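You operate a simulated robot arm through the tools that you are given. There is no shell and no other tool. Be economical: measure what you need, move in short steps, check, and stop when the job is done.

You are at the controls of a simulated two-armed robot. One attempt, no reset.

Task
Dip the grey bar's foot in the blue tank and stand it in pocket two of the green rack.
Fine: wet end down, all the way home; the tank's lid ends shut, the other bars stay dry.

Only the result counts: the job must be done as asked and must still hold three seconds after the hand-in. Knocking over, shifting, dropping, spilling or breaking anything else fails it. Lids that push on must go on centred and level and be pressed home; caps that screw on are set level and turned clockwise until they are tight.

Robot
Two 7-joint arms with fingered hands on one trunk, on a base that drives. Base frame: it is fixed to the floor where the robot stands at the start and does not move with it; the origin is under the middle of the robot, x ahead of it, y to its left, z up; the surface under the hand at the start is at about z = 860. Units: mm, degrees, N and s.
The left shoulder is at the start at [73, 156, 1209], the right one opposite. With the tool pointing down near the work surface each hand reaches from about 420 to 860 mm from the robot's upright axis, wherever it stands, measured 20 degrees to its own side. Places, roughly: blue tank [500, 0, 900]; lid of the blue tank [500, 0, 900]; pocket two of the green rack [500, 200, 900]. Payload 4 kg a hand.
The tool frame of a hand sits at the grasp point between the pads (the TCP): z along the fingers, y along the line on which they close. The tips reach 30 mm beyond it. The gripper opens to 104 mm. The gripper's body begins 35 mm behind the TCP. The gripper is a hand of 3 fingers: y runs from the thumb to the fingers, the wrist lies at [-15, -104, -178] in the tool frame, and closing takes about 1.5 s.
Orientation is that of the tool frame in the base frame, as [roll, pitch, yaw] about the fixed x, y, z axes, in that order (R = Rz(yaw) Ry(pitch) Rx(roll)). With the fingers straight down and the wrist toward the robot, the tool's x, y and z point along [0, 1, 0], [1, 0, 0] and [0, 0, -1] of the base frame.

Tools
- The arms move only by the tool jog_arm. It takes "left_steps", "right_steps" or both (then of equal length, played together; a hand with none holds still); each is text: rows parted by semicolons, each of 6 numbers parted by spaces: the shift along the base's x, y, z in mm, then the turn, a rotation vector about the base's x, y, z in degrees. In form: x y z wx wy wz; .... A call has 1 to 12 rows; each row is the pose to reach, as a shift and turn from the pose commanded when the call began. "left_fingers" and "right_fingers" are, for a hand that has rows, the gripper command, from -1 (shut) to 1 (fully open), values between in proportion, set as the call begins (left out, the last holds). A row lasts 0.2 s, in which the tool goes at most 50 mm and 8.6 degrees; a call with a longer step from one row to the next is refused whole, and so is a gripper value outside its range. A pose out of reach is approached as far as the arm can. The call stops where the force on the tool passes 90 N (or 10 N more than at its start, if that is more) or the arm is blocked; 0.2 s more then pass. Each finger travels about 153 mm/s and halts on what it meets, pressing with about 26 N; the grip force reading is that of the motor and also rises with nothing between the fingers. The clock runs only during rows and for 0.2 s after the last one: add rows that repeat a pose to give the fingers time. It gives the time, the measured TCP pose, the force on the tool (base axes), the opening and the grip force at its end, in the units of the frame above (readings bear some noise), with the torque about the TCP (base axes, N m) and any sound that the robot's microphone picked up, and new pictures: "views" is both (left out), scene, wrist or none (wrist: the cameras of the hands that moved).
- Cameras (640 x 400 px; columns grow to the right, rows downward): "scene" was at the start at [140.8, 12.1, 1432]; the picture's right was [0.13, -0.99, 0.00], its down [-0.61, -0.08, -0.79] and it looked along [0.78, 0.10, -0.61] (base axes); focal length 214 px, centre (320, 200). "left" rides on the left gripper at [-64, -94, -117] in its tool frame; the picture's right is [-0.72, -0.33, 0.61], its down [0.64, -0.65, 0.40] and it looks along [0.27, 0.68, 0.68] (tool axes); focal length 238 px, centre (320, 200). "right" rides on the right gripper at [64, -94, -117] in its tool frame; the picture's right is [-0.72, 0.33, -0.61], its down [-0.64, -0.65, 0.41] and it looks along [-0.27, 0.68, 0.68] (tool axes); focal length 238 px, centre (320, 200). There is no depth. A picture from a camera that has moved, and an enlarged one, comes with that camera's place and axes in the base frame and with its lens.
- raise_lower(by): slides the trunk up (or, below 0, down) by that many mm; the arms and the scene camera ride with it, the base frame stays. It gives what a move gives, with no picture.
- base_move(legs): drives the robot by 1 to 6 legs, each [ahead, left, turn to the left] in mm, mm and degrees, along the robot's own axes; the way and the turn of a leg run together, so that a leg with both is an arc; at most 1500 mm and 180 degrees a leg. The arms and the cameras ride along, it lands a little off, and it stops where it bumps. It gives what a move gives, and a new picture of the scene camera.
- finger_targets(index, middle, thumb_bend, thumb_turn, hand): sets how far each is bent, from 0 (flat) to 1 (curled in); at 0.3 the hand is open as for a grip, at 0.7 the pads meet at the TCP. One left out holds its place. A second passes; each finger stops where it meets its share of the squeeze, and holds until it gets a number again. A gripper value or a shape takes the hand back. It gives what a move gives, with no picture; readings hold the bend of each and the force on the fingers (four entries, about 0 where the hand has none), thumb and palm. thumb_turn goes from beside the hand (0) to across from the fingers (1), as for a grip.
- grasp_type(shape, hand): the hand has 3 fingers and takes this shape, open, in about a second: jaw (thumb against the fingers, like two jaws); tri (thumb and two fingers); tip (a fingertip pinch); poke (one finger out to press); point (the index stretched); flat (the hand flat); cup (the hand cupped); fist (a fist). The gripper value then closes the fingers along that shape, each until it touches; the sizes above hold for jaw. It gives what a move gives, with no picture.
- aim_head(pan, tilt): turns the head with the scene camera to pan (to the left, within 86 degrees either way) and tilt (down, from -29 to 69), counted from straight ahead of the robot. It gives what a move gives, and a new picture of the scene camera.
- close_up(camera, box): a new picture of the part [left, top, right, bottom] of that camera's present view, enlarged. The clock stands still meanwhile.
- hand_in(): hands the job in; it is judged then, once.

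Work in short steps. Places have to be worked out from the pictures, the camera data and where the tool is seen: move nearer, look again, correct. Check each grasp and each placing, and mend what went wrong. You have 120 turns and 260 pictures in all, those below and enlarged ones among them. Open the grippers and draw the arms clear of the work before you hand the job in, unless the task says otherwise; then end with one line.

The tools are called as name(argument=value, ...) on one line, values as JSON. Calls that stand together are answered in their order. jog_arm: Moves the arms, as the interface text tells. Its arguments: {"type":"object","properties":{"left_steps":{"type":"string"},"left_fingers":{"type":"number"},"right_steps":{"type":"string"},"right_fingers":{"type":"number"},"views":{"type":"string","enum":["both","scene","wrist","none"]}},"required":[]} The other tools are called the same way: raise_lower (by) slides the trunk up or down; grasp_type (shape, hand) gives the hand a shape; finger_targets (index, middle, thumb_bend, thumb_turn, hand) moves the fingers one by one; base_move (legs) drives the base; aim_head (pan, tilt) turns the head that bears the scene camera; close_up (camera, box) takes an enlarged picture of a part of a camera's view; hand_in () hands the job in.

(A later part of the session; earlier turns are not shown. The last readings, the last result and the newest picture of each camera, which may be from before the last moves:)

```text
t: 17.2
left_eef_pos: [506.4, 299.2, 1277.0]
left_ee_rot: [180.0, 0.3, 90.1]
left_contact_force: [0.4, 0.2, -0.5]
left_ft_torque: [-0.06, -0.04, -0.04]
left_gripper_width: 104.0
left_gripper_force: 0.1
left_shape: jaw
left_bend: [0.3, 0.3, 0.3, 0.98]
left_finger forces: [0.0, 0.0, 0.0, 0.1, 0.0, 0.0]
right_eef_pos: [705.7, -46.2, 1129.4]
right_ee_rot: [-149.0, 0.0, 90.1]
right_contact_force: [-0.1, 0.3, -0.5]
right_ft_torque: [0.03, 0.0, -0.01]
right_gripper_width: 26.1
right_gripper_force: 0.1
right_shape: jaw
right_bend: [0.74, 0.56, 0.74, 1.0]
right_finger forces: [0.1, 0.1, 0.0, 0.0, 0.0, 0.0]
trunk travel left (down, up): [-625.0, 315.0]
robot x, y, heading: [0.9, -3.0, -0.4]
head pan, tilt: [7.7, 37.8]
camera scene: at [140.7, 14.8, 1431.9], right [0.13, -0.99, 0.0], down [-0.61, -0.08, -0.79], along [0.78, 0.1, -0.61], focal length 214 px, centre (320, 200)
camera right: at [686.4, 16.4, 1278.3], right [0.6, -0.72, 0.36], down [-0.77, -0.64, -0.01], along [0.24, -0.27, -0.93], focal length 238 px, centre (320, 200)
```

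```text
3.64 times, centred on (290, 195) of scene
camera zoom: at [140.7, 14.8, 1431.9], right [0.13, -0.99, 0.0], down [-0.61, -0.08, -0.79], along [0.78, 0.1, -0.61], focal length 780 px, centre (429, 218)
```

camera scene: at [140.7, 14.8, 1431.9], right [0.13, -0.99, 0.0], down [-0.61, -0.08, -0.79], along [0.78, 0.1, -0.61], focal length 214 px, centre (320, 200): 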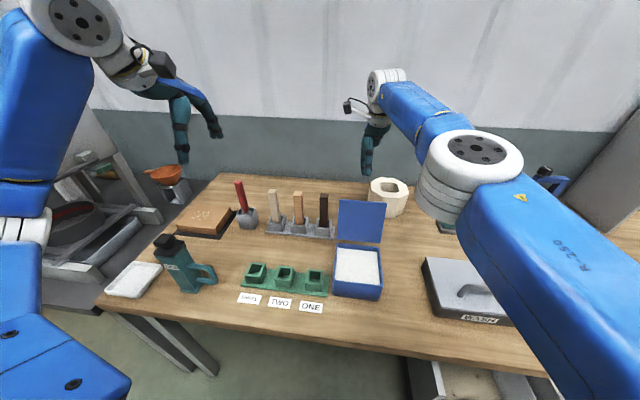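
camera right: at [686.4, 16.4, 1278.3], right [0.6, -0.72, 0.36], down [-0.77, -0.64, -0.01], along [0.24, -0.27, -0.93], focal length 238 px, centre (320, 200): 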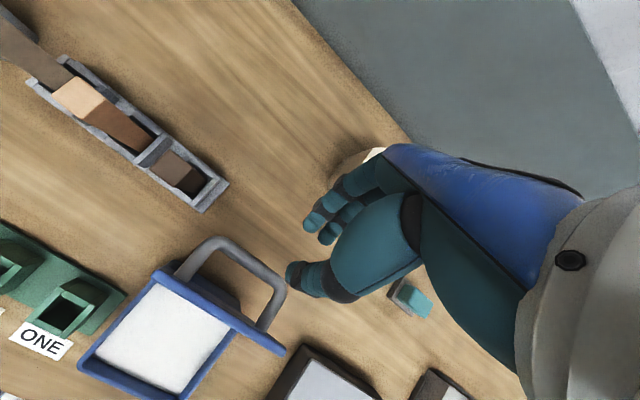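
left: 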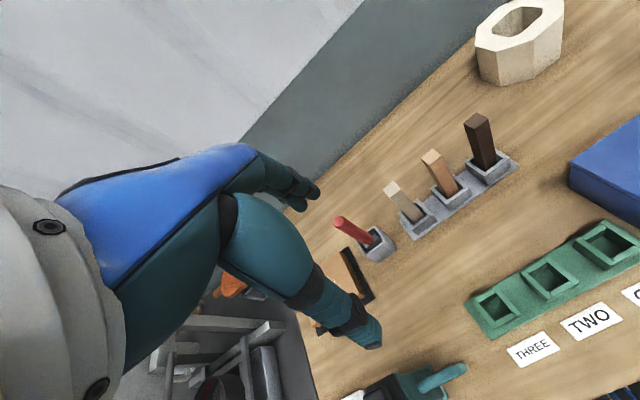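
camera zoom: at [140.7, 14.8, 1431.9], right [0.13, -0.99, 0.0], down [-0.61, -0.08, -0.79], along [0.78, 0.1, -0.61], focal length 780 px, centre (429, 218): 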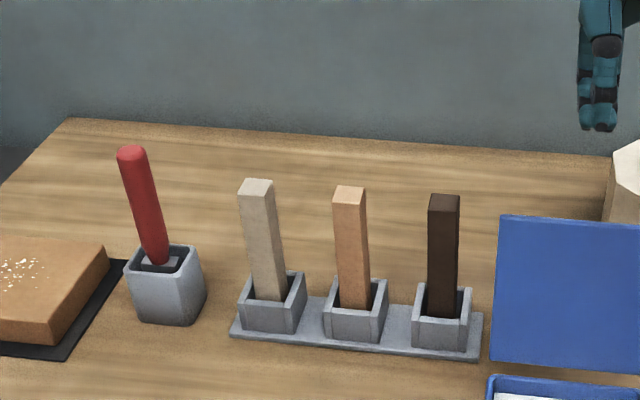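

A row was too long; I repeat with smaller steps.

jog_arm(right_steps="0 -5 40 0 0 0; 0 -30 75 0 0 0; -12 -62 95 0 -4 0; -30 -92 105 0 -8 0; -50 -120 112 0 -12 0; -72 -148 116 0 -16 0; -94 -176 120 0 -20 0; -116 -204 120 0 -24 0; -138 -232 120 0 -28 0; -150 -245 120 0 -31 0", left_steps="18 -6 -15 0 0 0; 36 -12 -30 0 0 0; 54 -18 -45 0 0 0; 72 -24 -60 0 0 0; 90 -30 -75 0 0 0; 108 -36 -90 0 0 0; 126 -42 -105 0 0 0; 144 -48 -120 0 0 0; 162 -53 -135 0 0 0; 171 -55 -146 0 0 0")

close_up(camera="scene", box=[220, 120, 360, 250])

```text
t: 19.4
left_eef_pos: [678.4, 240.7, 1131.3]
left_ee_rot: [-179.9, -0.1, 90.0]
left_contact_force: [0.1, 0.4, -0.2]
left_ft_torque: [0.0, 0.0, 0.01]
left_gripper_width: 103.7
left_gripper_force: 0.0
left_shape: jaw
left_bend: [0.3, 0.3, 0.3, 0.98]
left_finger forces: [0.0, 0.1, 0.1, 0.0, 0.0, 0.0]
right_eef_pos: [555.9, -297.6, 1249.8]
right_ee_rot: [179.9, 0.1, 90.0]
right_contact_force: [-0.5, 0.2, 0.8]
right_ft_torque: [-0.05, 0.01, 0.0]
right_gripper_width: 26.1
right_gripper_force: 0.0
right_shape: jaw
right_bend: [0.74, 0.56, 0.74, 1.0]
right_finger forces: [0.1, 0.0, 0.0, 0.0, 0.0, 0.0]
right hand out of reach, approached as far as the arm can: row 1, 2
trunk travel left (down, up): [-625.0, 315.0]
robot x, y, heading: [1.0, 2.3, 0.1]
head pan, tilt: [7.7, 37.8]
camera scene: at [140.1, 9.1, 1432.1], right [0.13, -0.99, 0.0], down [-0.61, -0.08, -0.79], along [0.78, 0.11, -0.61], focal length 214 px, centre (320, 200)
camera right: at [460.6, -234.6, 1366.7], right [0.33, -0.72, 0.61], down [-0.65, -0.64, -0.41], along [0.69, -0.27, -0.68], focal length 238 px, centre (320, 200)
camera left: at [583.6, 176.7, 1248.7], right [-0.33, -0.72, -0.61], down [-0.65, 0.64, -0.4], along [0.68, 0.27, -0.68], focal length 238 px, centre (320, 200)
```

scene: 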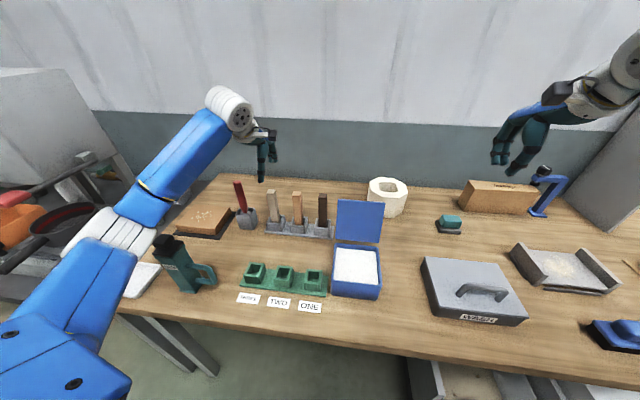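
right: 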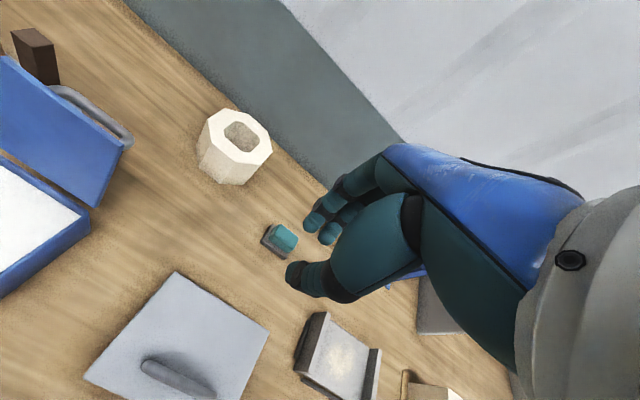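
left: 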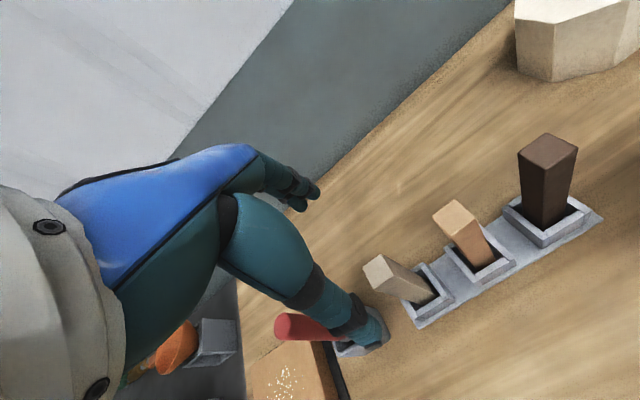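

```text
3.08 times, centred on (290, 185) of scene
camera zoom: at [140.1, 9.1, 1432.1], right [0.13, -0.99, 0.0], down [-0.61, -0.08, -0.79], along [0.78, 0.11, -0.61], focal length 660 px, centre (412, 246)
```

zoom: 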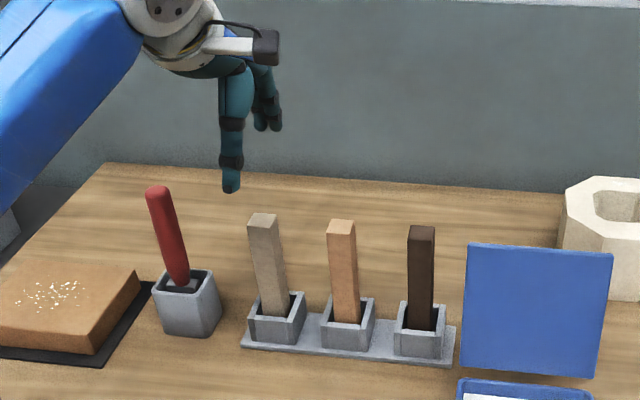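

Grey bar's top triangulates to about [676, 241, 1032]; the hand is above it within 2 mm. I descend in two stages with the hand open.

jog_arm(left_steps="-1 0 -30 0 0 0; -1 0 -60 0 0 0; -1 0 -85 0 0 0; -1 0 -85 0 0 0", views="wrist")

close_up(camera="scene", box=[220, 130, 340, 240])

```text
t: 20.4
left_eef_pos: [675.7, 241.2, 1045.4]
left_ee_rot: [-180.0, 0.0, 89.9]
left_contact_force: [-0.2, 0.8, 0.2]
left_ft_torque: [0.0, 0.0, -0.03]
left_gripper_width: 103.5
left_gripper_force: 0.1
left_shape: jaw
left_bend: [0.3, 0.3, 0.3, 0.98]
left_finger forces: [0.0, 0.0, 0.1, 0.0, 0.0, 0.1]
right_eef_pos: [556.0, -297.0, 1248.9]
right_ee_rot: [179.9, -0.1, 90.0]
right_contact_force: [0.8, -0.4, 0.4]
right_ft_torque: [-0.02, 0.01, -0.01]
right_gripper_width: 26.2
right_gripper_force: 0.1
right_shape: jaw
right_bend: [0.74, 0.56, 0.74, 1.0]
right_finger forces: [0.0, 0.0, 0.1, 0.1, 0.0, 0.1]
trunk travel left (down, up): [-625.0, 315.0]
robot x, y, heading: [3.6, -2.0, 0.1]
head pan, tilt: [7.7, 37.8]
camera left: at [582.9, 177.6, 1162.5], right [-0.33, -0.72, -0.61], down [-0.65, 0.64, -0.4], along [0.68, 0.27, -0.68], focal length 238 px, centre (320, 200)
```

left: 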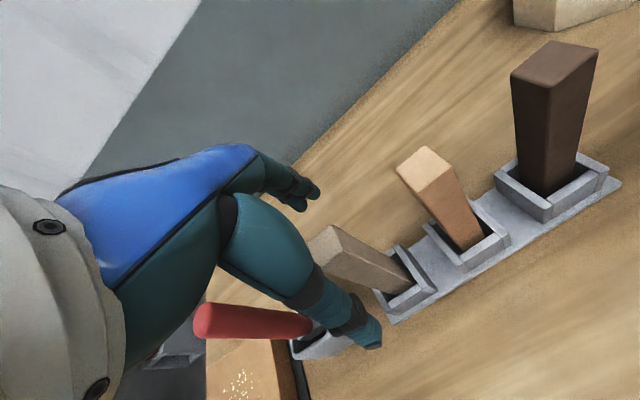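

```text
3.64 times, centred on (280, 185) of scene
camera zoom: at [141.2, 10.4, 1432.0], right [0.13, -0.99, 0.0], down [-0.61, -0.08, -0.79], along [0.78, 0.11, -0.61], focal length 780 px, centre (466, 254)
```

zoom: 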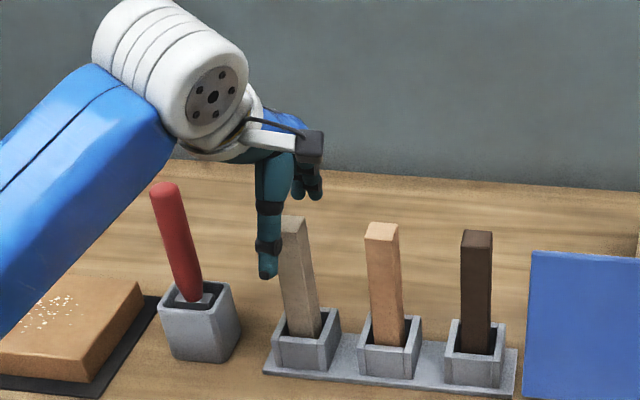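

The hand is centred on the bar. I descend the rest to TCP z ≈ 1003.

jog_arm(left_steps="0 0 -15 0 0 0; 0 0 -30 0 0 0; 0 0 -42 0 0 0; 0 0 -42 0 0 0")

close_up(camera="scene", box=[220, 130, 340, 240])

```text
t: 21.4
left_eef_pos: [677.1, 241.1, 1003.1]
left_ee_rot: [179.9, 0.1, 90.1]
left_contact_force: [-0.3, 0.4, -0.1]
left_ft_torque: [0.0, -0.01, 0.01]
left_gripper_width: 103.6
left_gripper_force: 0.0
left_shape: jaw
left_bend: [0.3, 0.3, 0.3, 0.98]
left_finger forces: [0.0, 0.0, 0.1, 0.0, 0.0, 0.1]
right_eef_pos: [554.5, -295.9, 1249.2]
right_ee_rot: [180.0, 0.0, 89.9]
right_contact_force: [0.6, 0.3, 0.1]
right_ft_torque: [-0.01, -0.01, 0.01]
right_gripper_width: 26.0
right_gripper_force: 0.2
right_shape: jaw
right_bend: [0.74, 0.56, 0.74, 1.0]
right_finger forces: [0.0, 0.0, 0.1, 0.1, 0.0, 0.0]
trunk travel left (down, up): [-625.0, 315.0]
robot x, y, heading: [-2.2, 0.9, -0.1]
head pan, tilt: [7.7, 37.8]
camera scene: at [141.0, 10.3, 1432.0], right [0.13, -0.99, 0.0], down [-0.61, -0.08, -0.79], along [0.78, 0.11, -0.61], focal length 214 px, centre (320, 200)
camera left: at [582.6, 177.2, 1120.6], right [-0.33, -0.72, -0.61], down [-0.65, 0.64, -0.4], along [0.68, 0.27, -0.68], focal length 238 px, centre (320, 200)
```

scene: 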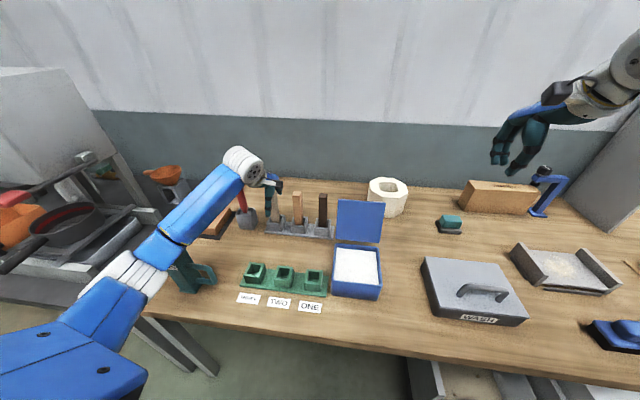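
left: 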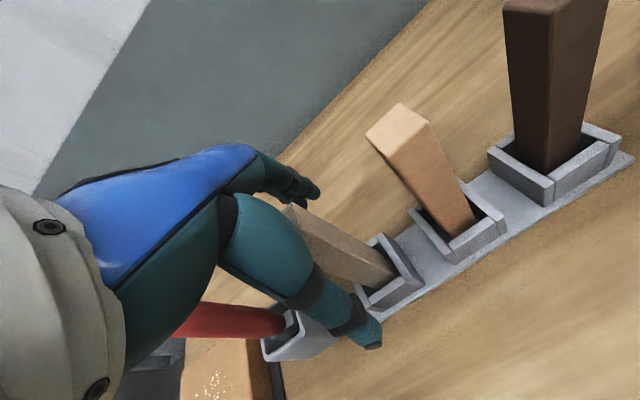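

```text
3.64 times, centred on (280, 185) of scene
camera zoom: at [141.0, 10.3, 1432.0], right [0.13, -0.99, 0.0], down [-0.61, -0.08, -0.79], along [0.78, 0.11, -0.61], focal length 780 px, centre (466, 254)
```

zoom: 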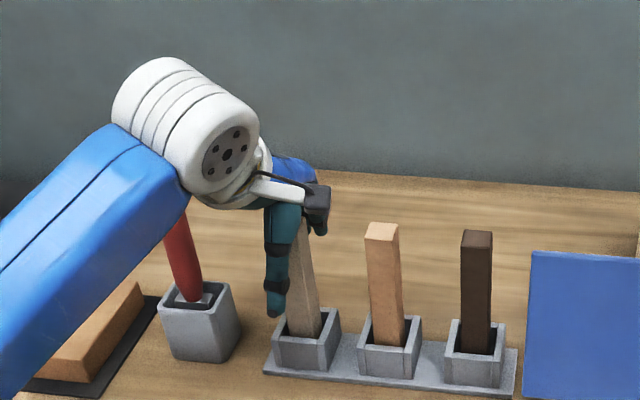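

The bar is between thumb and fingers. I close the left hand.

jog_arm(left_steps="0 0 0 0 0 0; 0 0 0 0 0 0; 0 0 0 0 0 0; 0 0 0 0 0 0; 0 0 0 0 0 0; 0 0 0 0 0 0; 0 0 0 0 0 0; 0 0 0 0 0 0", left_fingers=-1, views="wrist")

close_up(camera="scene", box=[220, 130, 340, 240])

```text
t: 23.2
left_eef_pos: [676.1, 240.4, 1002.8]
left_ee_rot: [-179.9, -0.1, 90.1]
left_contact_force: [-0.6, 1.0, 1.0]
left_ft_torque: [0.01, -0.02, -0.01]
left_gripper_width: 20.3
left_gripper_force: 25.9
left_shape: jaw
left_bend: [0.73, 0.59, 0.74, 1.0]
left_finger forces: [15.1, 8.2, 0.0, 0.1, 23.3, 0.0]
right_eef_pos: [556.6, -296.8, 1248.7]
right_ee_rot: [180.0, 0.0, 90.0]
right_contact_force: [-0.4, 0.3, -0.1]
right_ft_torque: [-0.01, 0.01, 0.0]
right_gripper_width: 25.8
right_gripper_force: 0.0
right_shape: jaw
right_bend: [0.74, 0.56, 0.74, 1.0]
right_finger forces: [0.1, 0.0, 0.0, 0.1, 0.0, 0.0]
trunk travel left (down, up): [-625.0, 315.0]
robot x, y, heading: [2.4, -0.9, -0.1]
head pan, tilt: [7.7, 37.8]
camera left: at [582.8, 177.1, 1120.7], right [-0.33, -0.72, -0.61], down [-0.65, 0.64, -0.4], along [0.68, 0.27, -0.68], focal length 238 px, centre (320, 200)
```

left: 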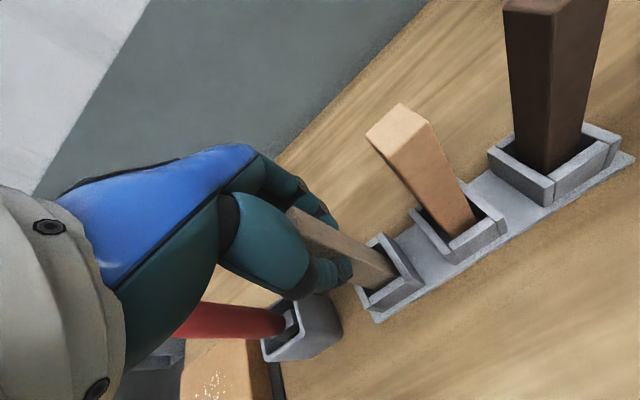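

```text
3.64 times, centred on (280, 185) of scene
camera zoom: at [141.4, 10.4, 1432.0], right [0.13, -0.99, 0.0], down [-0.61, -0.08, -0.79], along [0.78, 0.11, -0.61], focal length 780 px, centre (466, 254)
```

zoom: 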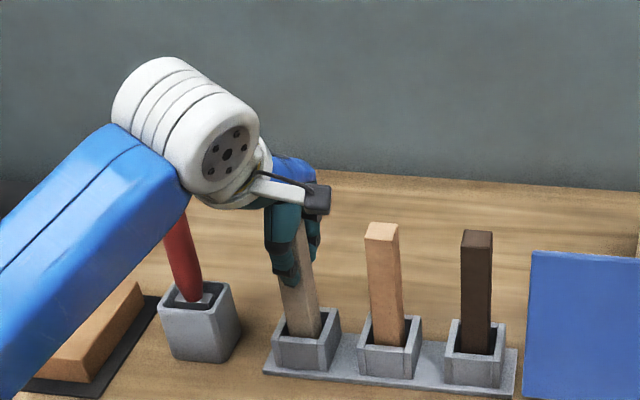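

Firm grip (23 N, width 20 mm). I lift straight up 130 mm.

jog_arm(left_steps="0 0 12 0 0 0; 0 0 26 0 0 0; 0 0 44 0 0 0; 0 0 65 0 0 0; 0 0 90 0 0 0; 0 0 112 0 0 0; 0 0 130 0 0 0; 0 0 130 0 0 0")

close_up(camera="scene", box=[220, 110, 350, 240])

```text
t: 25.0
left_eef_pos: [676.8, 241.7, 1132.1]
left_ee_rot: [-179.9, 0.0, 90.0]
left_contact_force: [0.2, 0.4, -1.0]
left_ft_torque: [0.02, 0.0, 0.01]
left_gripper_width: 20.2
left_gripper_force: 26.3
left_shape: jaw
left_bend: [0.73, 0.59, 0.74, 1.0]
left_finger forces: [15.2, 8.2, 0.1, 0.0, 23.3, 0.1]
right_eef_pos: [556.4, -296.0, 1248.3]
right_ee_rot: [179.9, -0.1, 89.9]
right_contact_force: [0.2, -0.6, 0.6]
right_ft_torque: [-0.01, 0.01, 0.02]
right_gripper_width: 26.0
right_gripper_force: 0.1
right_shape: jaw
right_bend: [0.74, 0.56, 0.74, 1.0]
right_finger forces: [0.1, 0.0, 0.1, 0.0, 0.0, 0.0]
trunk travel left (down, up): [-625.0, 315.0]
robot x, y, heading: [-1.0, -1.2, -0.3]
head pan, tilt: [7.7, 37.8]
camera scene: at [141.5, 10.4, 1431.9], right [0.13, -0.99, 0.0], down [-0.61, -0.08, -0.79], along [0.78, 0.11, -0.61], focal length 214 px, centre (320, 200)
camera left: at [582.4, 177.9, 1249.9], right [-0.33, -0.72, -0.61], down [-0.65, 0.64, -0.4], along [0.68, 0.27, -0.68], focal length 238 px, centre (320, 200)
```

scene: 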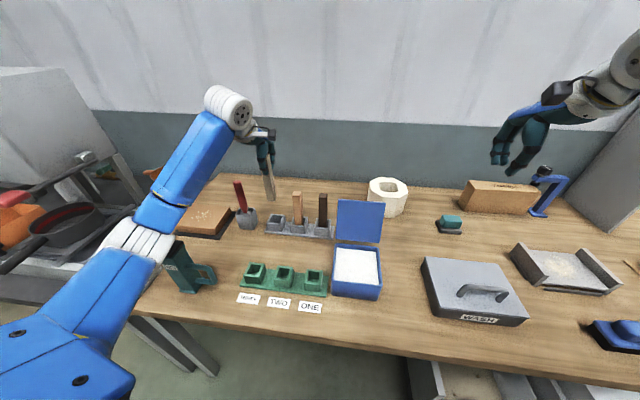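
left: 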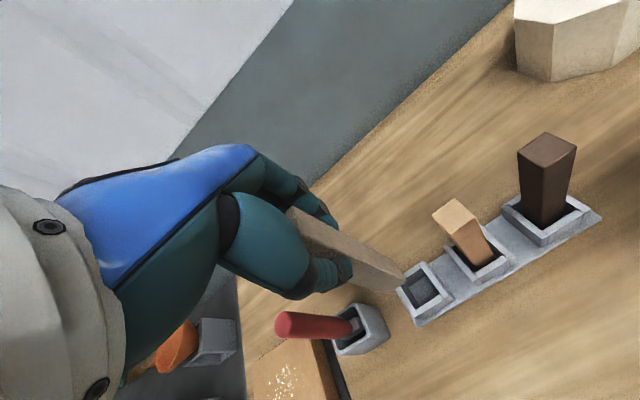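

```text
3.08 times, centred on (285, 175) of scene
camera zoom: at [141.5, 10.4, 1431.9], right [0.13, -0.99, 0.0], down [-0.61, -0.08, -0.79], along [0.78, 0.11, -0.61], focal length 660 px, centre (428, 277)
```

zoom: 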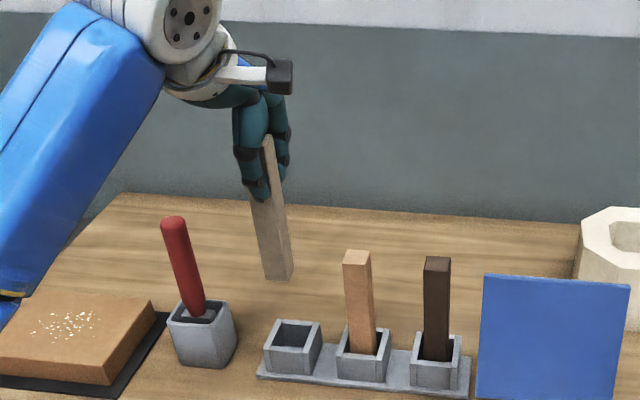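

The bar is held vertical, foot ≈140 mm below the TCP. I go toward the robot first (clear of the other bars), then right over the tank at about [508, −39].

jog_arm(left_steps="-35 0 8 0 0 0; -75 0 8 0 0 0; -115 -10 8 0 0 0; -150 -35 8 0 0 0; -169 -70 8 0 0 0; -169 -110 8 0 0 0; -169 -150 8 0 0 0; -169 -190 8 0 0 0; -169 -230 8 0 0 0; -169 -262 8 0 0 0; -169 -280 8 0 0 0; -169 -280 8 0 0 0")

close_up(camera="scene", box=[290, 140, 430, 310])

```text
t: 27.6
left_eef_pos: [509.0, -39.5, 1140.5]
left_ee_rot: [-180.0, -0.1, 90.1]
left_contact_force: [-0.4, 0.0, -1.3]
left_ft_torque: [0.01, 0.02, 0.01]
left_gripper_width: 20.1
left_gripper_force: 25.4
left_shape: jaw
left_bend: [0.73, 0.59, 0.74, 1.0]
left_finger forces: [15.1, 8.2, 0.0, 0.0, 23.3, 0.0]
right_eef_pos: [555.7, -296.9, 1249.8]
right_ee_rot: [179.9, 0.0, 90.0]
right_contact_force: [-0.4, 0.6, -0.3]
right_ft_torque: [0.0, -0.01, -0.01]
right_gripper_width: 25.6
right_gripper_force: 0.0
right_shape: jaw
right_bend: [0.74, 0.56, 0.74, 1.0]
right_finger forces: [0.0, 0.1, 0.0, 0.1, 0.0, 0.0]
trunk travel left (down, up): [-625.0, 315.0]
robot x, y, heading: [1.0, -0.1, 0.1]
head pan, tilt: [7.7, 37.8]
camera scene: at [141.3, 9.2, 1432.0], right [0.13, -0.99, 0.0], down [-0.61, -0.08, -0.79], along [0.78, 0.11, -0.61], focal length 214 px, centre (320, 200)
camera left: at [413.9, -102.5, 1257.8], right [-0.33, -0.72, -0.61], down [-0.65, 0.64, -0.4], along [0.68, 0.27, -0.68], focal length 238 px, centre (320, 200)
```

scene: 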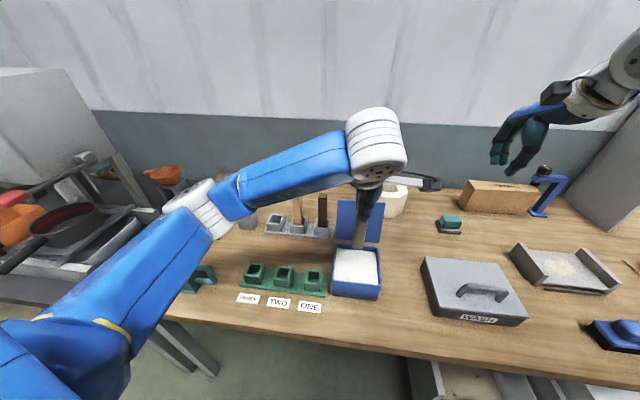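
left: 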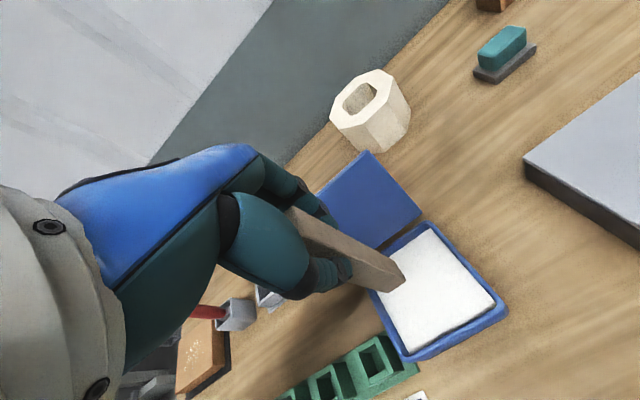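

```text
2.35 times, centred on (360, 225) of scene
camera zoom: at [141.3, 9.2, 1432.0], right [0.13, -0.99, 0.0], down [-0.61, -0.08, -0.79], along [0.78, 0.11, -0.61], focal length 505 px, centre (226, 141)
```

zoom: 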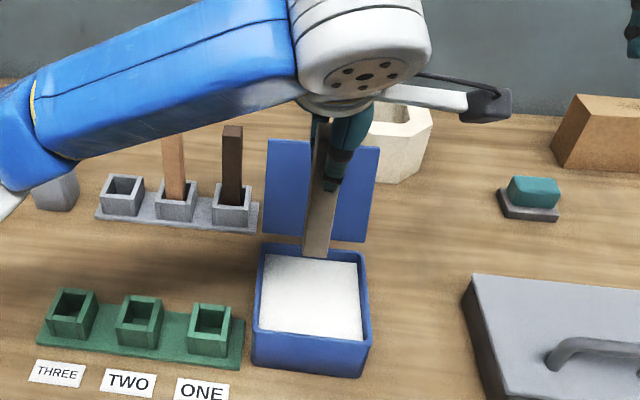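

The bar is centred over the tank. I lower until the foot is near the surface (foot ≈ 925) and look.

jog_arm(left_steps="0 0 -25 0 0 0; 0 0 -50 0 0 0; 0 0 -68 0 0 0; 0 0 -75 0 0 0; 0 0 -75 0 0 0", views="wrist")

close_up(camera="scene", box=[320, 220, 400, 310])

close_up(camera="left", box=[290, 150, 530, 380])

```text
t: 28.8
left_eef_pos: [508.1, -39.2, 1065.9]
left_ee_rot: [-179.9, 0.0, 90.1]
left_contact_force: [-0.9, -0.1, -1.7]
left_ft_torque: [-0.01, -0.04, 0.02]
left_gripper_width: 20.4
left_gripper_force: 26.0
left_shape: jaw
left_bend: [0.73, 0.59, 0.74, 1.0]
left_finger forces: [15.2, 8.1, 0.0, 0.1, 23.3, 0.0]
right_eef_pos: [556.2, -297.2, 1248.5]
right_ee_rot: [180.0, 0.0, 90.0]
right_contact_force: [-0.5, 1.0, -0.8]
right_ft_torque: [0.0, 0.02, 0.01]
right_gripper_width: 25.9
right_gripper_force: 0.2
right_shape: jaw
right_bend: [0.74, 0.56, 0.74, 1.0]
right_finger forces: [0.1, 0.1, 0.0, 0.0, 0.1, 0.0]
trunk travel left (down, up): [-625.0, 315.0]
robot x, y, heading: [-0.9, 3.8, -0.0]
head pan, tilt: [7.7, 37.8]
camera left: at [413.9, -103.2, 1183.2], right [-0.33, -0.72, -0.61], down [-0.65, 0.64, -0.4], along [0.68, 0.27, -0.68], focal length 238 px, centre (320, 200)
```

left: 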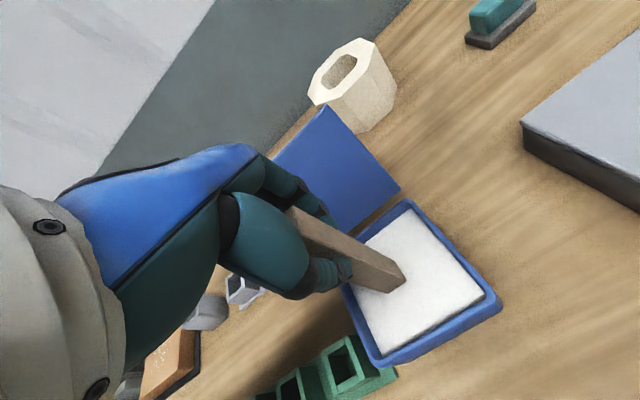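

```text
4.44 times, centred on (360, 265) of scene
camera zoom: at [141.3, 8.8, 1432.0], right [0.13, -0.99, 0.0], down [-0.61, -0.08, -0.79], along [0.78, 0.11, -0.61], focal length 953 px, centre (142, -89)
```

zoom: 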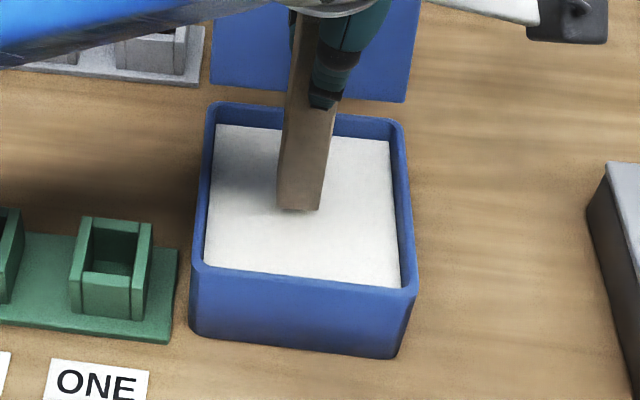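

```text
1.74 times, centred on (410, 265) of left
camera zoom: at [413.9, -103.2, 1183.2], right [-0.33, -0.72, -0.61], down [-0.65, 0.64, -0.4], along [0.68, 0.27, -0.68], focal length 414 px, centre (164, 87)
```

zoom: 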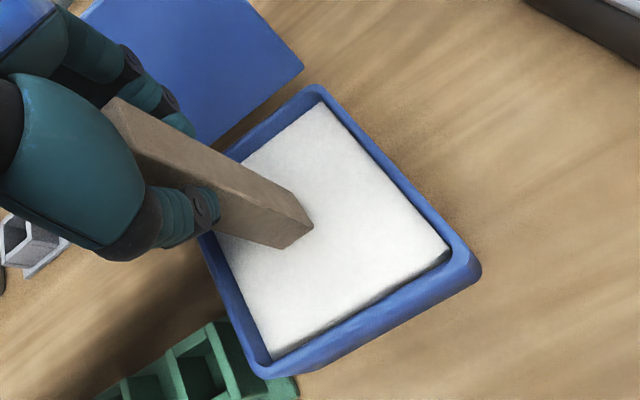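

The foot is just above the surface. I lower 20 mm gently and check force and view.

jog_arm(left_steps="0 0 -4 0 0 0; 0 0 -8 0 0 0; 0 0 -12 0 0 0; 0 0 -16 0 0 0; 0 0 -20 0 0 0; 0 0 -20 0 0 0", views="none")

close_up(camera="scene", box=[320, 220, 400, 310])

```text
t: 30.2
left_eef_pos: [506.4, -39.7, 1044.9]
left_ee_rot: [180.0, 0.0, 90.1]
left_contact_force: [1.2, 0.3, -0.5]
left_ft_torque: [-0.01, -0.03, 0.0]
left_gripper_width: 20.5
left_gripper_force: 26.4
left_shape: jaw
left_bend: [0.73, 0.59, 0.74, 1.0]
left_finger forces: [15.1, 8.1, 0.0, 0.0, 23.4, 0.1]
right_eef_pos: [554.9, -297.2, 1248.7]
right_ee_rot: [-180.0, 0.0, 90.1]
right_contact_force: [0.7, -0.5, 0.5]
right_ft_torque: [-0.03, -0.01, -0.01]
right_gripper_width: 25.9
right_gripper_force: 0.1
right_shape: jaw
right_bend: [0.74, 0.56, 0.74, 1.0]
right_finger forces: [0.1, 0.1, 0.1, 0.0, 0.0, 0.1]
trunk travel left (down, up): [-625.0, 315.0]
robot x, y, heading: [-3.3, -0.4, 0.2]
head pan, tilt: [7.7, 37.8]
```

```text
4.44 times, centred on (360, 265) of scene
camera zoom: at [141.1, 8.8, 1432.0], right [0.13, -0.99, 0.0], down [-0.61, -0.08, -0.79], along [0.78, 0.11, -0.61], focal length 953 px, centre (142, -89)
```

zoom: 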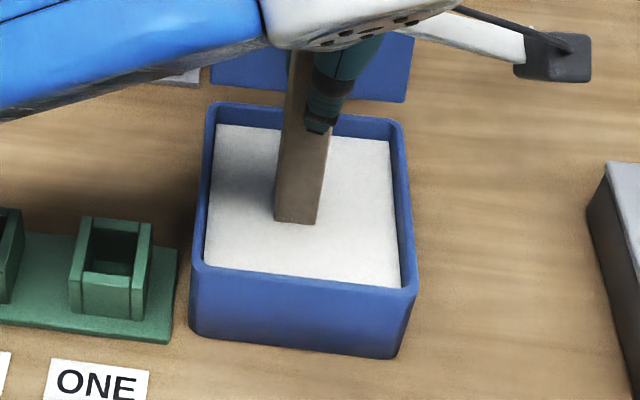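

The surface line now crosses the bar: the foot is entering. I lower 25 mm more, slowly, and hold.

jog_arm(left_steps="0 0 -4 0 0 0; 0 0 -8 0 0 0; 0 0 -12 0 0 0; 0 0 -16 0 0 0; 0 0 -20 0 0 0; 0 0 -24 0 0 0; 0 0 -24 0 0 0; 0 0 -24 0 0 0; 0 0 -24 0 0 0; 0 0 -24 0 0 0", views="none")

close_up(camera="scene", box=[320, 220, 400, 310])

```text
t: 32.4
left_eef_pos: [505.8, -39.1, 1024.4]
left_ee_rot: [179.9, 0.0, 90.0]
left_contact_force: [1.6, -1.7, 16.3]
left_ft_torque: [-0.06, -0.07, 0.01]
left_gripper_width: 21.1
left_gripper_force: 25.7
left_shape: jaw
left_bend: [0.73, 0.59, 0.75, 1.0]
left_finger forces: [17.9, 10.8, 0.1, 0.0, 26.2, 0.0]
right_eef_pos: [555.0, -297.8, 1249.6]
right_ee_rot: [179.9, 0.0, 90.0]
right_contact_force: [-0.8, -0.3, 0.5]
right_ft_torque: [-0.02, 0.0, 0.0]
right_gripper_width: 26.0
right_gripper_force: 0.1
right_shape: jaw
right_bend: [0.74, 0.56, 0.74, 1.0]
right_finger forces: [0.1, 0.0, 0.0, 0.0, 0.0, 0.0]
trunk travel left (down, up): [-625.0, 315.0]
robot x, y, heading: [1.3, -0.7, -0.2]
head pan, tilt: [7.7, 37.8]
```

```text
4.44 times, centred on (360, 265) of scene
camera zoom: at [138.5, 8.4, 1432.4], right [0.13, -0.99, 0.0], down [-0.61, -0.08, -0.79], along [0.78, 0.11, -0.61], focal length 953 px, centre (142, -89)
```

zoom: 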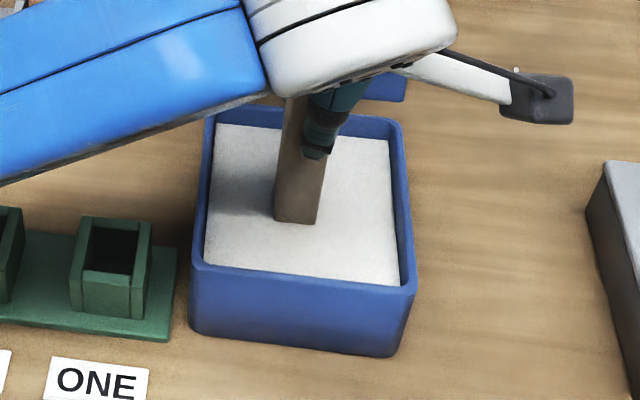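

16 N upward: the foot has touched the tank's floor, so it's well immersed. I lift it slowly and inspect the foot.

jog_arm(left_steps="0 0 6 0 0 0; 0 0 6 0 0 0; 0 0 14 0 0 0; 0 0 24 0 0 0; 0 0 36 0 0 0; 0 0 50 0 0 0; 0 0 64 0 0 0; 0 0 74 0 0 0; 0 0 74 0 0 0", views="wrist")

close_up(camera="scene", box=[310, 190, 400, 300])

close_up(camera="left", box=[270, 180, 450, 320])

```text
t: 34.4
left_eef_pos: [507.4, -39.1, 1096.5]
left_ee_rot: [-179.9, 0.0, 90.0]
left_contact_force: [1.0, 0.7, -2.0]
left_ft_torque: [0.01, 0.0, 0.01]
left_gripper_width: 20.9
left_gripper_force: 25.5
left_shape: jaw
left_bend: [0.73, 0.59, 0.74, 1.0]
left_finger forces: [16.3, 8.9, 0.0, 0.0, 25.2, 0.0]
right_eef_pos: [555.8, -296.8, 1249.2]
right_ee_rot: [180.0, 0.0, 90.0]
right_contact_force: [0.6, -0.3, -0.4]
right_ft_torque: [0.0, -0.02, -0.01]
right_gripper_width: 26.1
right_gripper_force: 0.0
right_shape: jaw
right_bend: [0.74, 0.56, 0.74, 1.0]
right_finger forces: [0.1, 0.1, 0.1, 0.0, 0.0, 0.1]
trunk travel left (down, up): [-625.0, 315.0]
robot x, y, heading: [-2.2, 2.2, -0.1]
head pan, tilt: [7.7, 37.8]
camera left: at [413.6, -103.0, 1213.0], right [-0.33, -0.72, -0.61], down [-0.65, 0.64, -0.4], along [0.68, 0.27, -0.68], focal length 238 px, centre (320, 200)
```

left: 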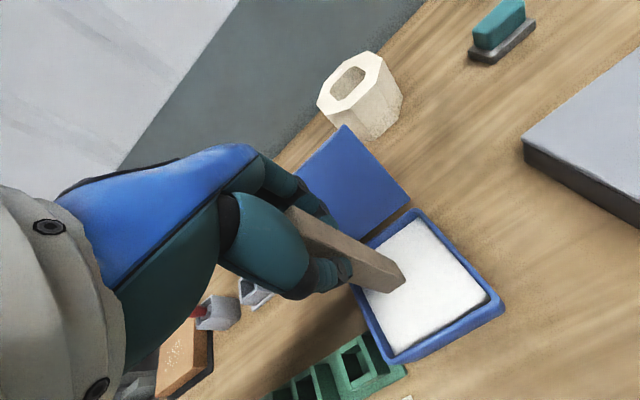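

```text
3.64 times, centred on (355, 245) of scene
camera zoom: at [141.1, 8.8, 1432.0], right [0.13, -0.99, 0.0], down [-0.61, -0.08, -0.79], along [0.78, 0.11, -0.61], focal length 780 px, centre (193, 36)
```

zoom: 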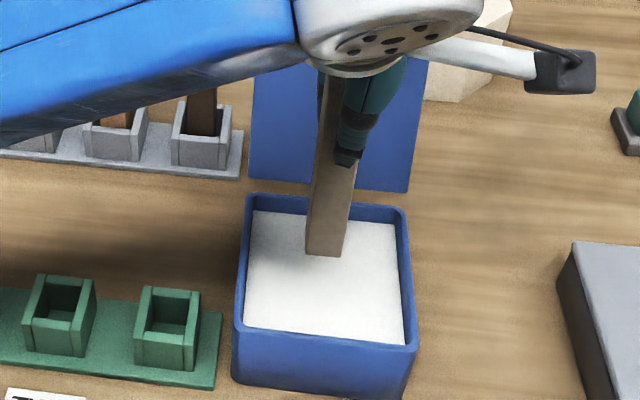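

```text
2.86 times, centred on (360, 250) of left
camera zoom: at [413.6, -103.0, 1213.0], right [-0.33, -0.72, -0.61], down [-0.65, 0.64, -0.4], along [0.68, 0.27, -0.68], focal length 681 px, centre (206, 57)
```

zoom: 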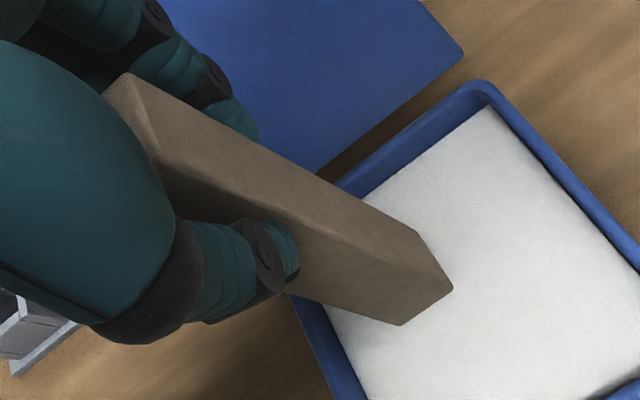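

No slip in the grip; the foot was immersed to the floor. I pause over the tank to drain, then carry it over to pocket two (≈[477, 160]) with the foot ≈40 mm above the rim.

jog_arm(left_steps="0 0 12 0 0 0; 0 0 12 0 0 0; 0 0 12 0 0 0; 0 0 12 0 0 0; 0 0 12 0 0 0; -4 35 12 0 0 0; -9 75 12 0 0 0; -15 115 10 0 0 0; -21 150 6 0 0 0; -27 182 0 0 0 0; -30 199 -12 0 0 0; -30 199 -12 0 0 0")

close_up(camera="scene", box=[230, 190, 350, 320])

close_up(camera="left", box=[270, 160, 510, 380])

```text
t: 37.0
left_eef_pos: [479.2, 162.2, 1083.9]
left_ee_rot: [-179.9, -0.1, 90.0]
left_contact_force: [-0.1, 0.4, -1.1]
left_ft_torque: [-0.03, 0.01, 0.02]
left_gripper_width: 20.6
left_gripper_force: 26.2
left_shape: jaw
left_bend: [0.73, 0.59, 0.74, 1.0]
left_finger forces: [16.0, 8.6, 0.1, 0.0, 24.9, 0.1]
right_eef_pos: [557.2, -295.9, 1249.3]
right_ee_rot: [180.0, 0.0, 90.1]
right_contact_force: [0.4, -1.2, 0.3]
right_ft_torque: [0.01, 0.04, 0.02]
right_gripper_width: 25.8
right_gripper_force: 0.1
right_shape: jaw
right_bend: [0.74, 0.56, 0.74, 1.0]
right_finger forces: [0.0, 0.1, 0.0, 0.1, 0.0, 0.1]
trunk travel left (down, up): [-625.0, 315.0]
robot x, y, heading: [1.3, 1.4, -0.1]
head pan, tilt: [7.7, 37.8]
camera scene: at [141.1, 10.5, 1432.0], right [0.13, -0.99, 0.0], down [-0.61, -0.08, -0.79], along [0.78, 0.11, -0.61], focal length 214 px, centre (320, 200)
camera left: at [384.6, 98.8, 1200.7], right [-0.33, -0.72, -0.61], down [-0.65, 0.64, -0.4], along [0.68, 0.27, -0.68], focal length 238 px, centre (320, 200)
```

scene: 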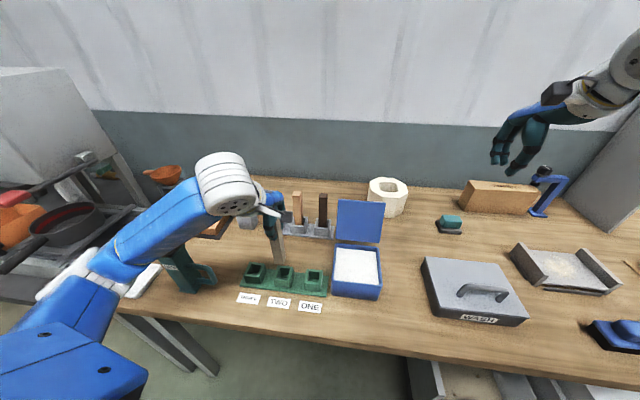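
left: 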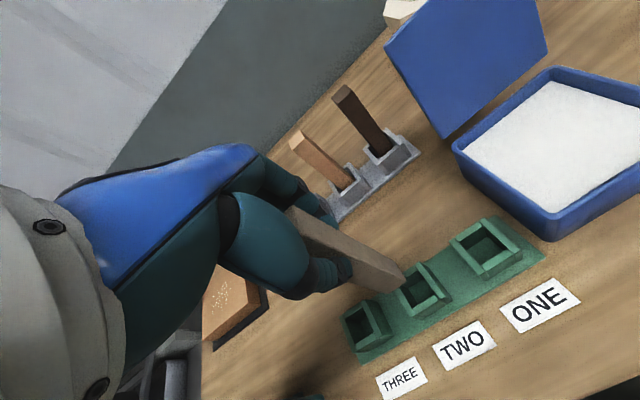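

```text
3.08 times, centred on (290, 255) of scene
camera zoom: at [141.1, 10.5, 1432.0], right [0.13, -0.99, 0.0], down [-0.61, -0.08, -0.79], along [0.78, 0.11, -0.61], focal length 660 px, centre (412, 31)
```

zoom: 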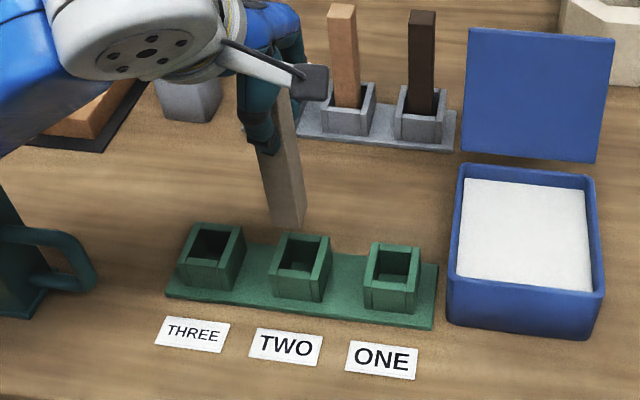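

```text
1.82 times, centred on (390, 270) of left
camera zoom: at [384.6, 98.8, 1200.7], right [-0.33, -0.72, -0.61], down [-0.65, 0.64, -0.4], along [0.68, 0.27, -0.68], focal length 433 px, centre (193, 73)
```

zoom: 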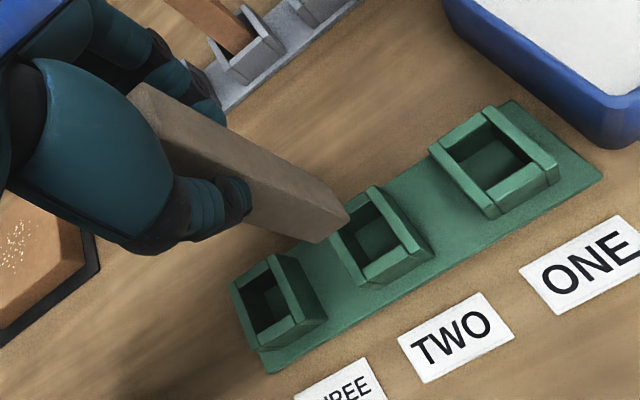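

Foot seems offset a few mm (+y) from the pocket centre. I shift −3/−8 mm, lower 30 mm to just above the rim, and compare again.

jog_arm(left_steps="-3 -8 -10 0 0 0; -3 -8 -20 0 0 0; -3 -8 -30 0 0 0; -3 -8 -30 0 0 0", views="none")

close_up(camera="scene", box=[260, 220, 320, 310])

close_up(camera="left", box=[340, 220, 460, 340])

```text
t: 38.0
left_eef_pos: [474.6, 152.8, 1054.5]
left_ee_rot: [-179.9, 0.0, 90.0]
left_contact_force: [0.0, 0.3, -0.3]
left_ft_torque: [-0.02, -0.01, -0.01]
left_gripper_width: 21.0
left_gripper_force: 25.6
left_shape: jaw
left_bend: [0.73, 0.59, 0.74, 1.0]
left_finger forces: [16.2, 8.6, 0.0, 0.1, 24.7, 0.0]
right_eef_pos: [555.3, -297.2, 1249.5]
right_ee_rot: [-180.0, 0.0, 90.0]
right_contact_force: [-0.5, 0.7, 0.2]
right_ft_torque: [0.01, -0.03, 0.01]
right_gripper_width: 26.0
right_gripper_force: 0.1
right_shape: jaw
right_bend: [0.74, 0.56, 0.74, 1.0]
right_finger forces: [0.0, 0.0, 0.0, 0.1, 0.1, 0.0]
trunk travel left (down, up): [-625.0, 315.0]
robot x, y, heading: [2.2, 0.5, 0.4]
head pan, tilt: [7.7, 37.8]
```

```text
4.44 times, centred on (290, 265) of scene
camera zoom: at [140.8, 10.2, 1432.0], right [0.13, -0.99, 0.0], down [-0.61, -0.08, -0.79], along [0.78, 0.11, -0.61], focal length 953 px, centre (453, -89)
```

zoom: 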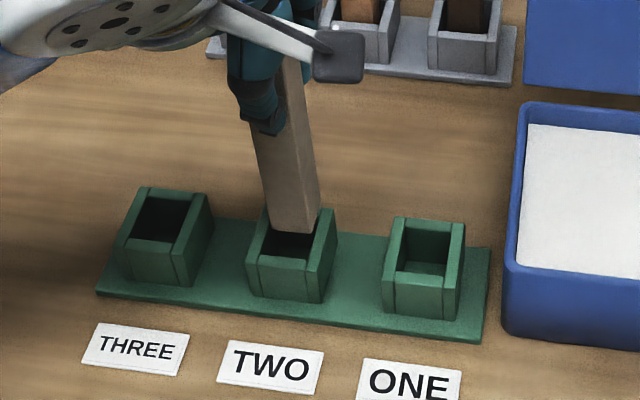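

```text
3.33 times, centred on (400, 280) of left
camera zoom: at [380.3, 88.5, 1171.8], right [-0.33, -0.72, -0.61], down [-0.65, 0.64, -0.4], along [0.68, 0.27, -0.68], focal length 794 px, centre (53, -67)
```

zoom: 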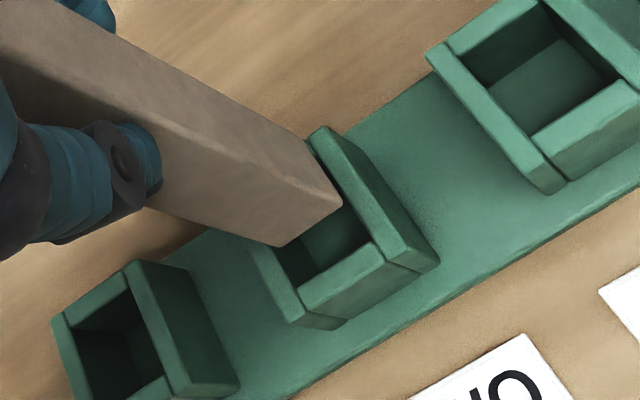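

Left view suggests the foot is now ~5 mm too far right (−y). I take tighter enlargements to fix the offset.

close_up(camera="scene", box=[270, 255, 300, 290])

close_up(camera="left", box=[400, 250, 475, 325])

```text
11.43 times, centred on (285, 272) of scene
camera zoom: at [140.8, 10.2, 1432.0], right [0.13, -0.99, 0.0], down [-0.61, -0.08, -0.79], along [0.78, 0.11, -0.61], focal length 2451 px, centre (720, -629)
```

zoom: 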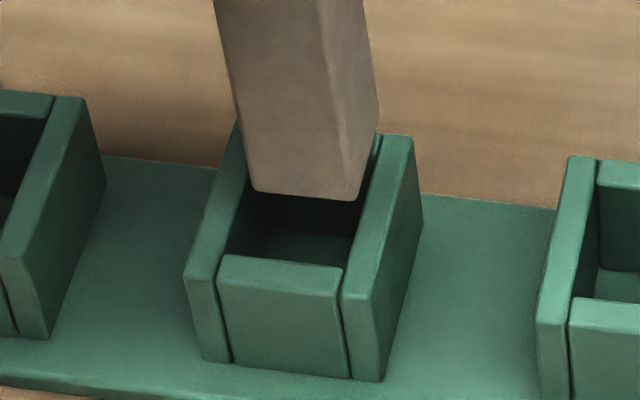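

```text
5.33 times, centred on (438, 288) of left
camera zoom: at [380.3, 88.5, 1171.8], right [-0.33, -0.72, -0.61], down [-0.65, 0.64, -0.4], along [0.68, 0.27, -0.68], focal length 1271 px, centre (-307, -267)
```

zoom: 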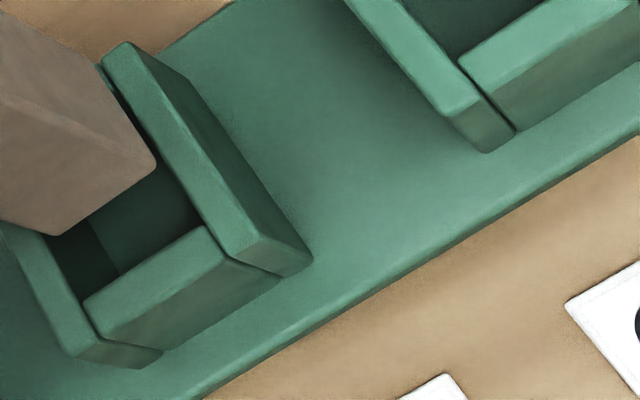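

Triangulating: foot centre ≈ [473, 154.5], pocket centre ≈ [466.5, 157.6], foot ~12 mm above rim. I shift −6.5/+3 and check again.

jog_arm(left_steps="-3 1.5 0 0 0 0; -6.5 3 0 0 0 0; -6.5 3 0 0 0 0; -6.5 3 0 0 0 0", views="none")

close_up(camera="scene", box=[270, 255, 300, 290])

close_up(camera="left", box=[390, 240, 465, 315])

```text
t: 39.0
left_eef_pos: [466.5, 154.4, 1054.4]
left_ee_rot: [180.0, -0.1, 89.9]
left_contact_force: [-0.3, -0.1, -0.6]
left_ft_torque: [0.01, -0.02, -0.03]
left_gripper_width: 21.0
left_gripper_force: 26.0
left_shape: jaw
left_bend: [0.73, 0.59, 0.74, 1.0]
left_finger forces: [16.1, 8.8, 0.0, 0.1, 24.7, 0.0]
right_eef_pos: [555.6, -295.6, 1249.4]
right_ee_rot: [-179.9, 0.0, 90.0]
right_contact_force: [0.4, -0.4, -0.3]
right_ft_torque: [0.02, -0.01, 0.01]
right_gripper_width: 25.9
right_gripper_force: 0.0
right_shape: jaw
right_bend: [0.74, 0.56, 0.74, 1.0]
right_finger forces: [0.0, 0.0, 0.0, 0.0, 0.0, 0.0]
trunk travel left (down, up): [-625.0, 315.0]
robot x, y, heading: [1.1, -3.8, -0.1]
head pan, tilt: [7.7, 37.8]
```

```text
11.43 times, centred on (285, 272) of scene
camera zoom: at [140.8, 10.3, 1432.0], right [0.13, -0.99, 0.0], down [-0.61, -0.08, -0.79], along [0.78, 0.11, -0.61], focal length 2451 px, centre (720, -629)
```

zoom: 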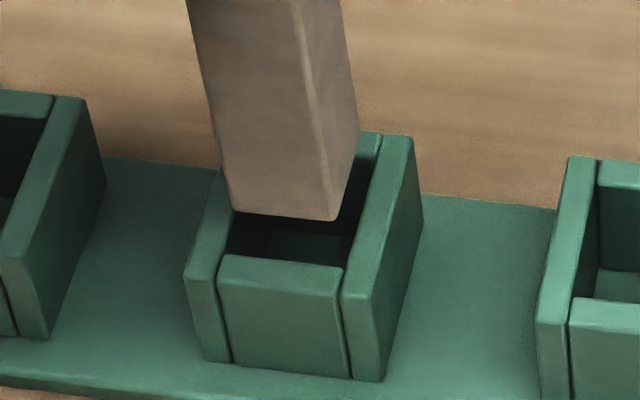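

```text
5.33 times, centred on (428, 278) of left
camera zoom: at [374.2, 91.7, 1172.1], right [-0.33, -0.72, -0.61], down [-0.65, 0.64, -0.4], along [0.68, 0.27, -0.68], focal length 1271 px, centre (-253, -213)
```

zoom: 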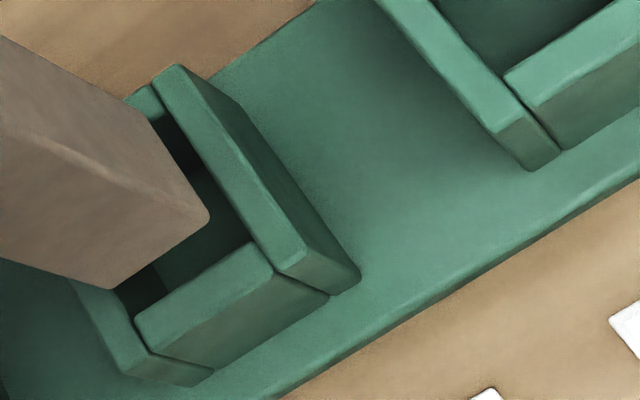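

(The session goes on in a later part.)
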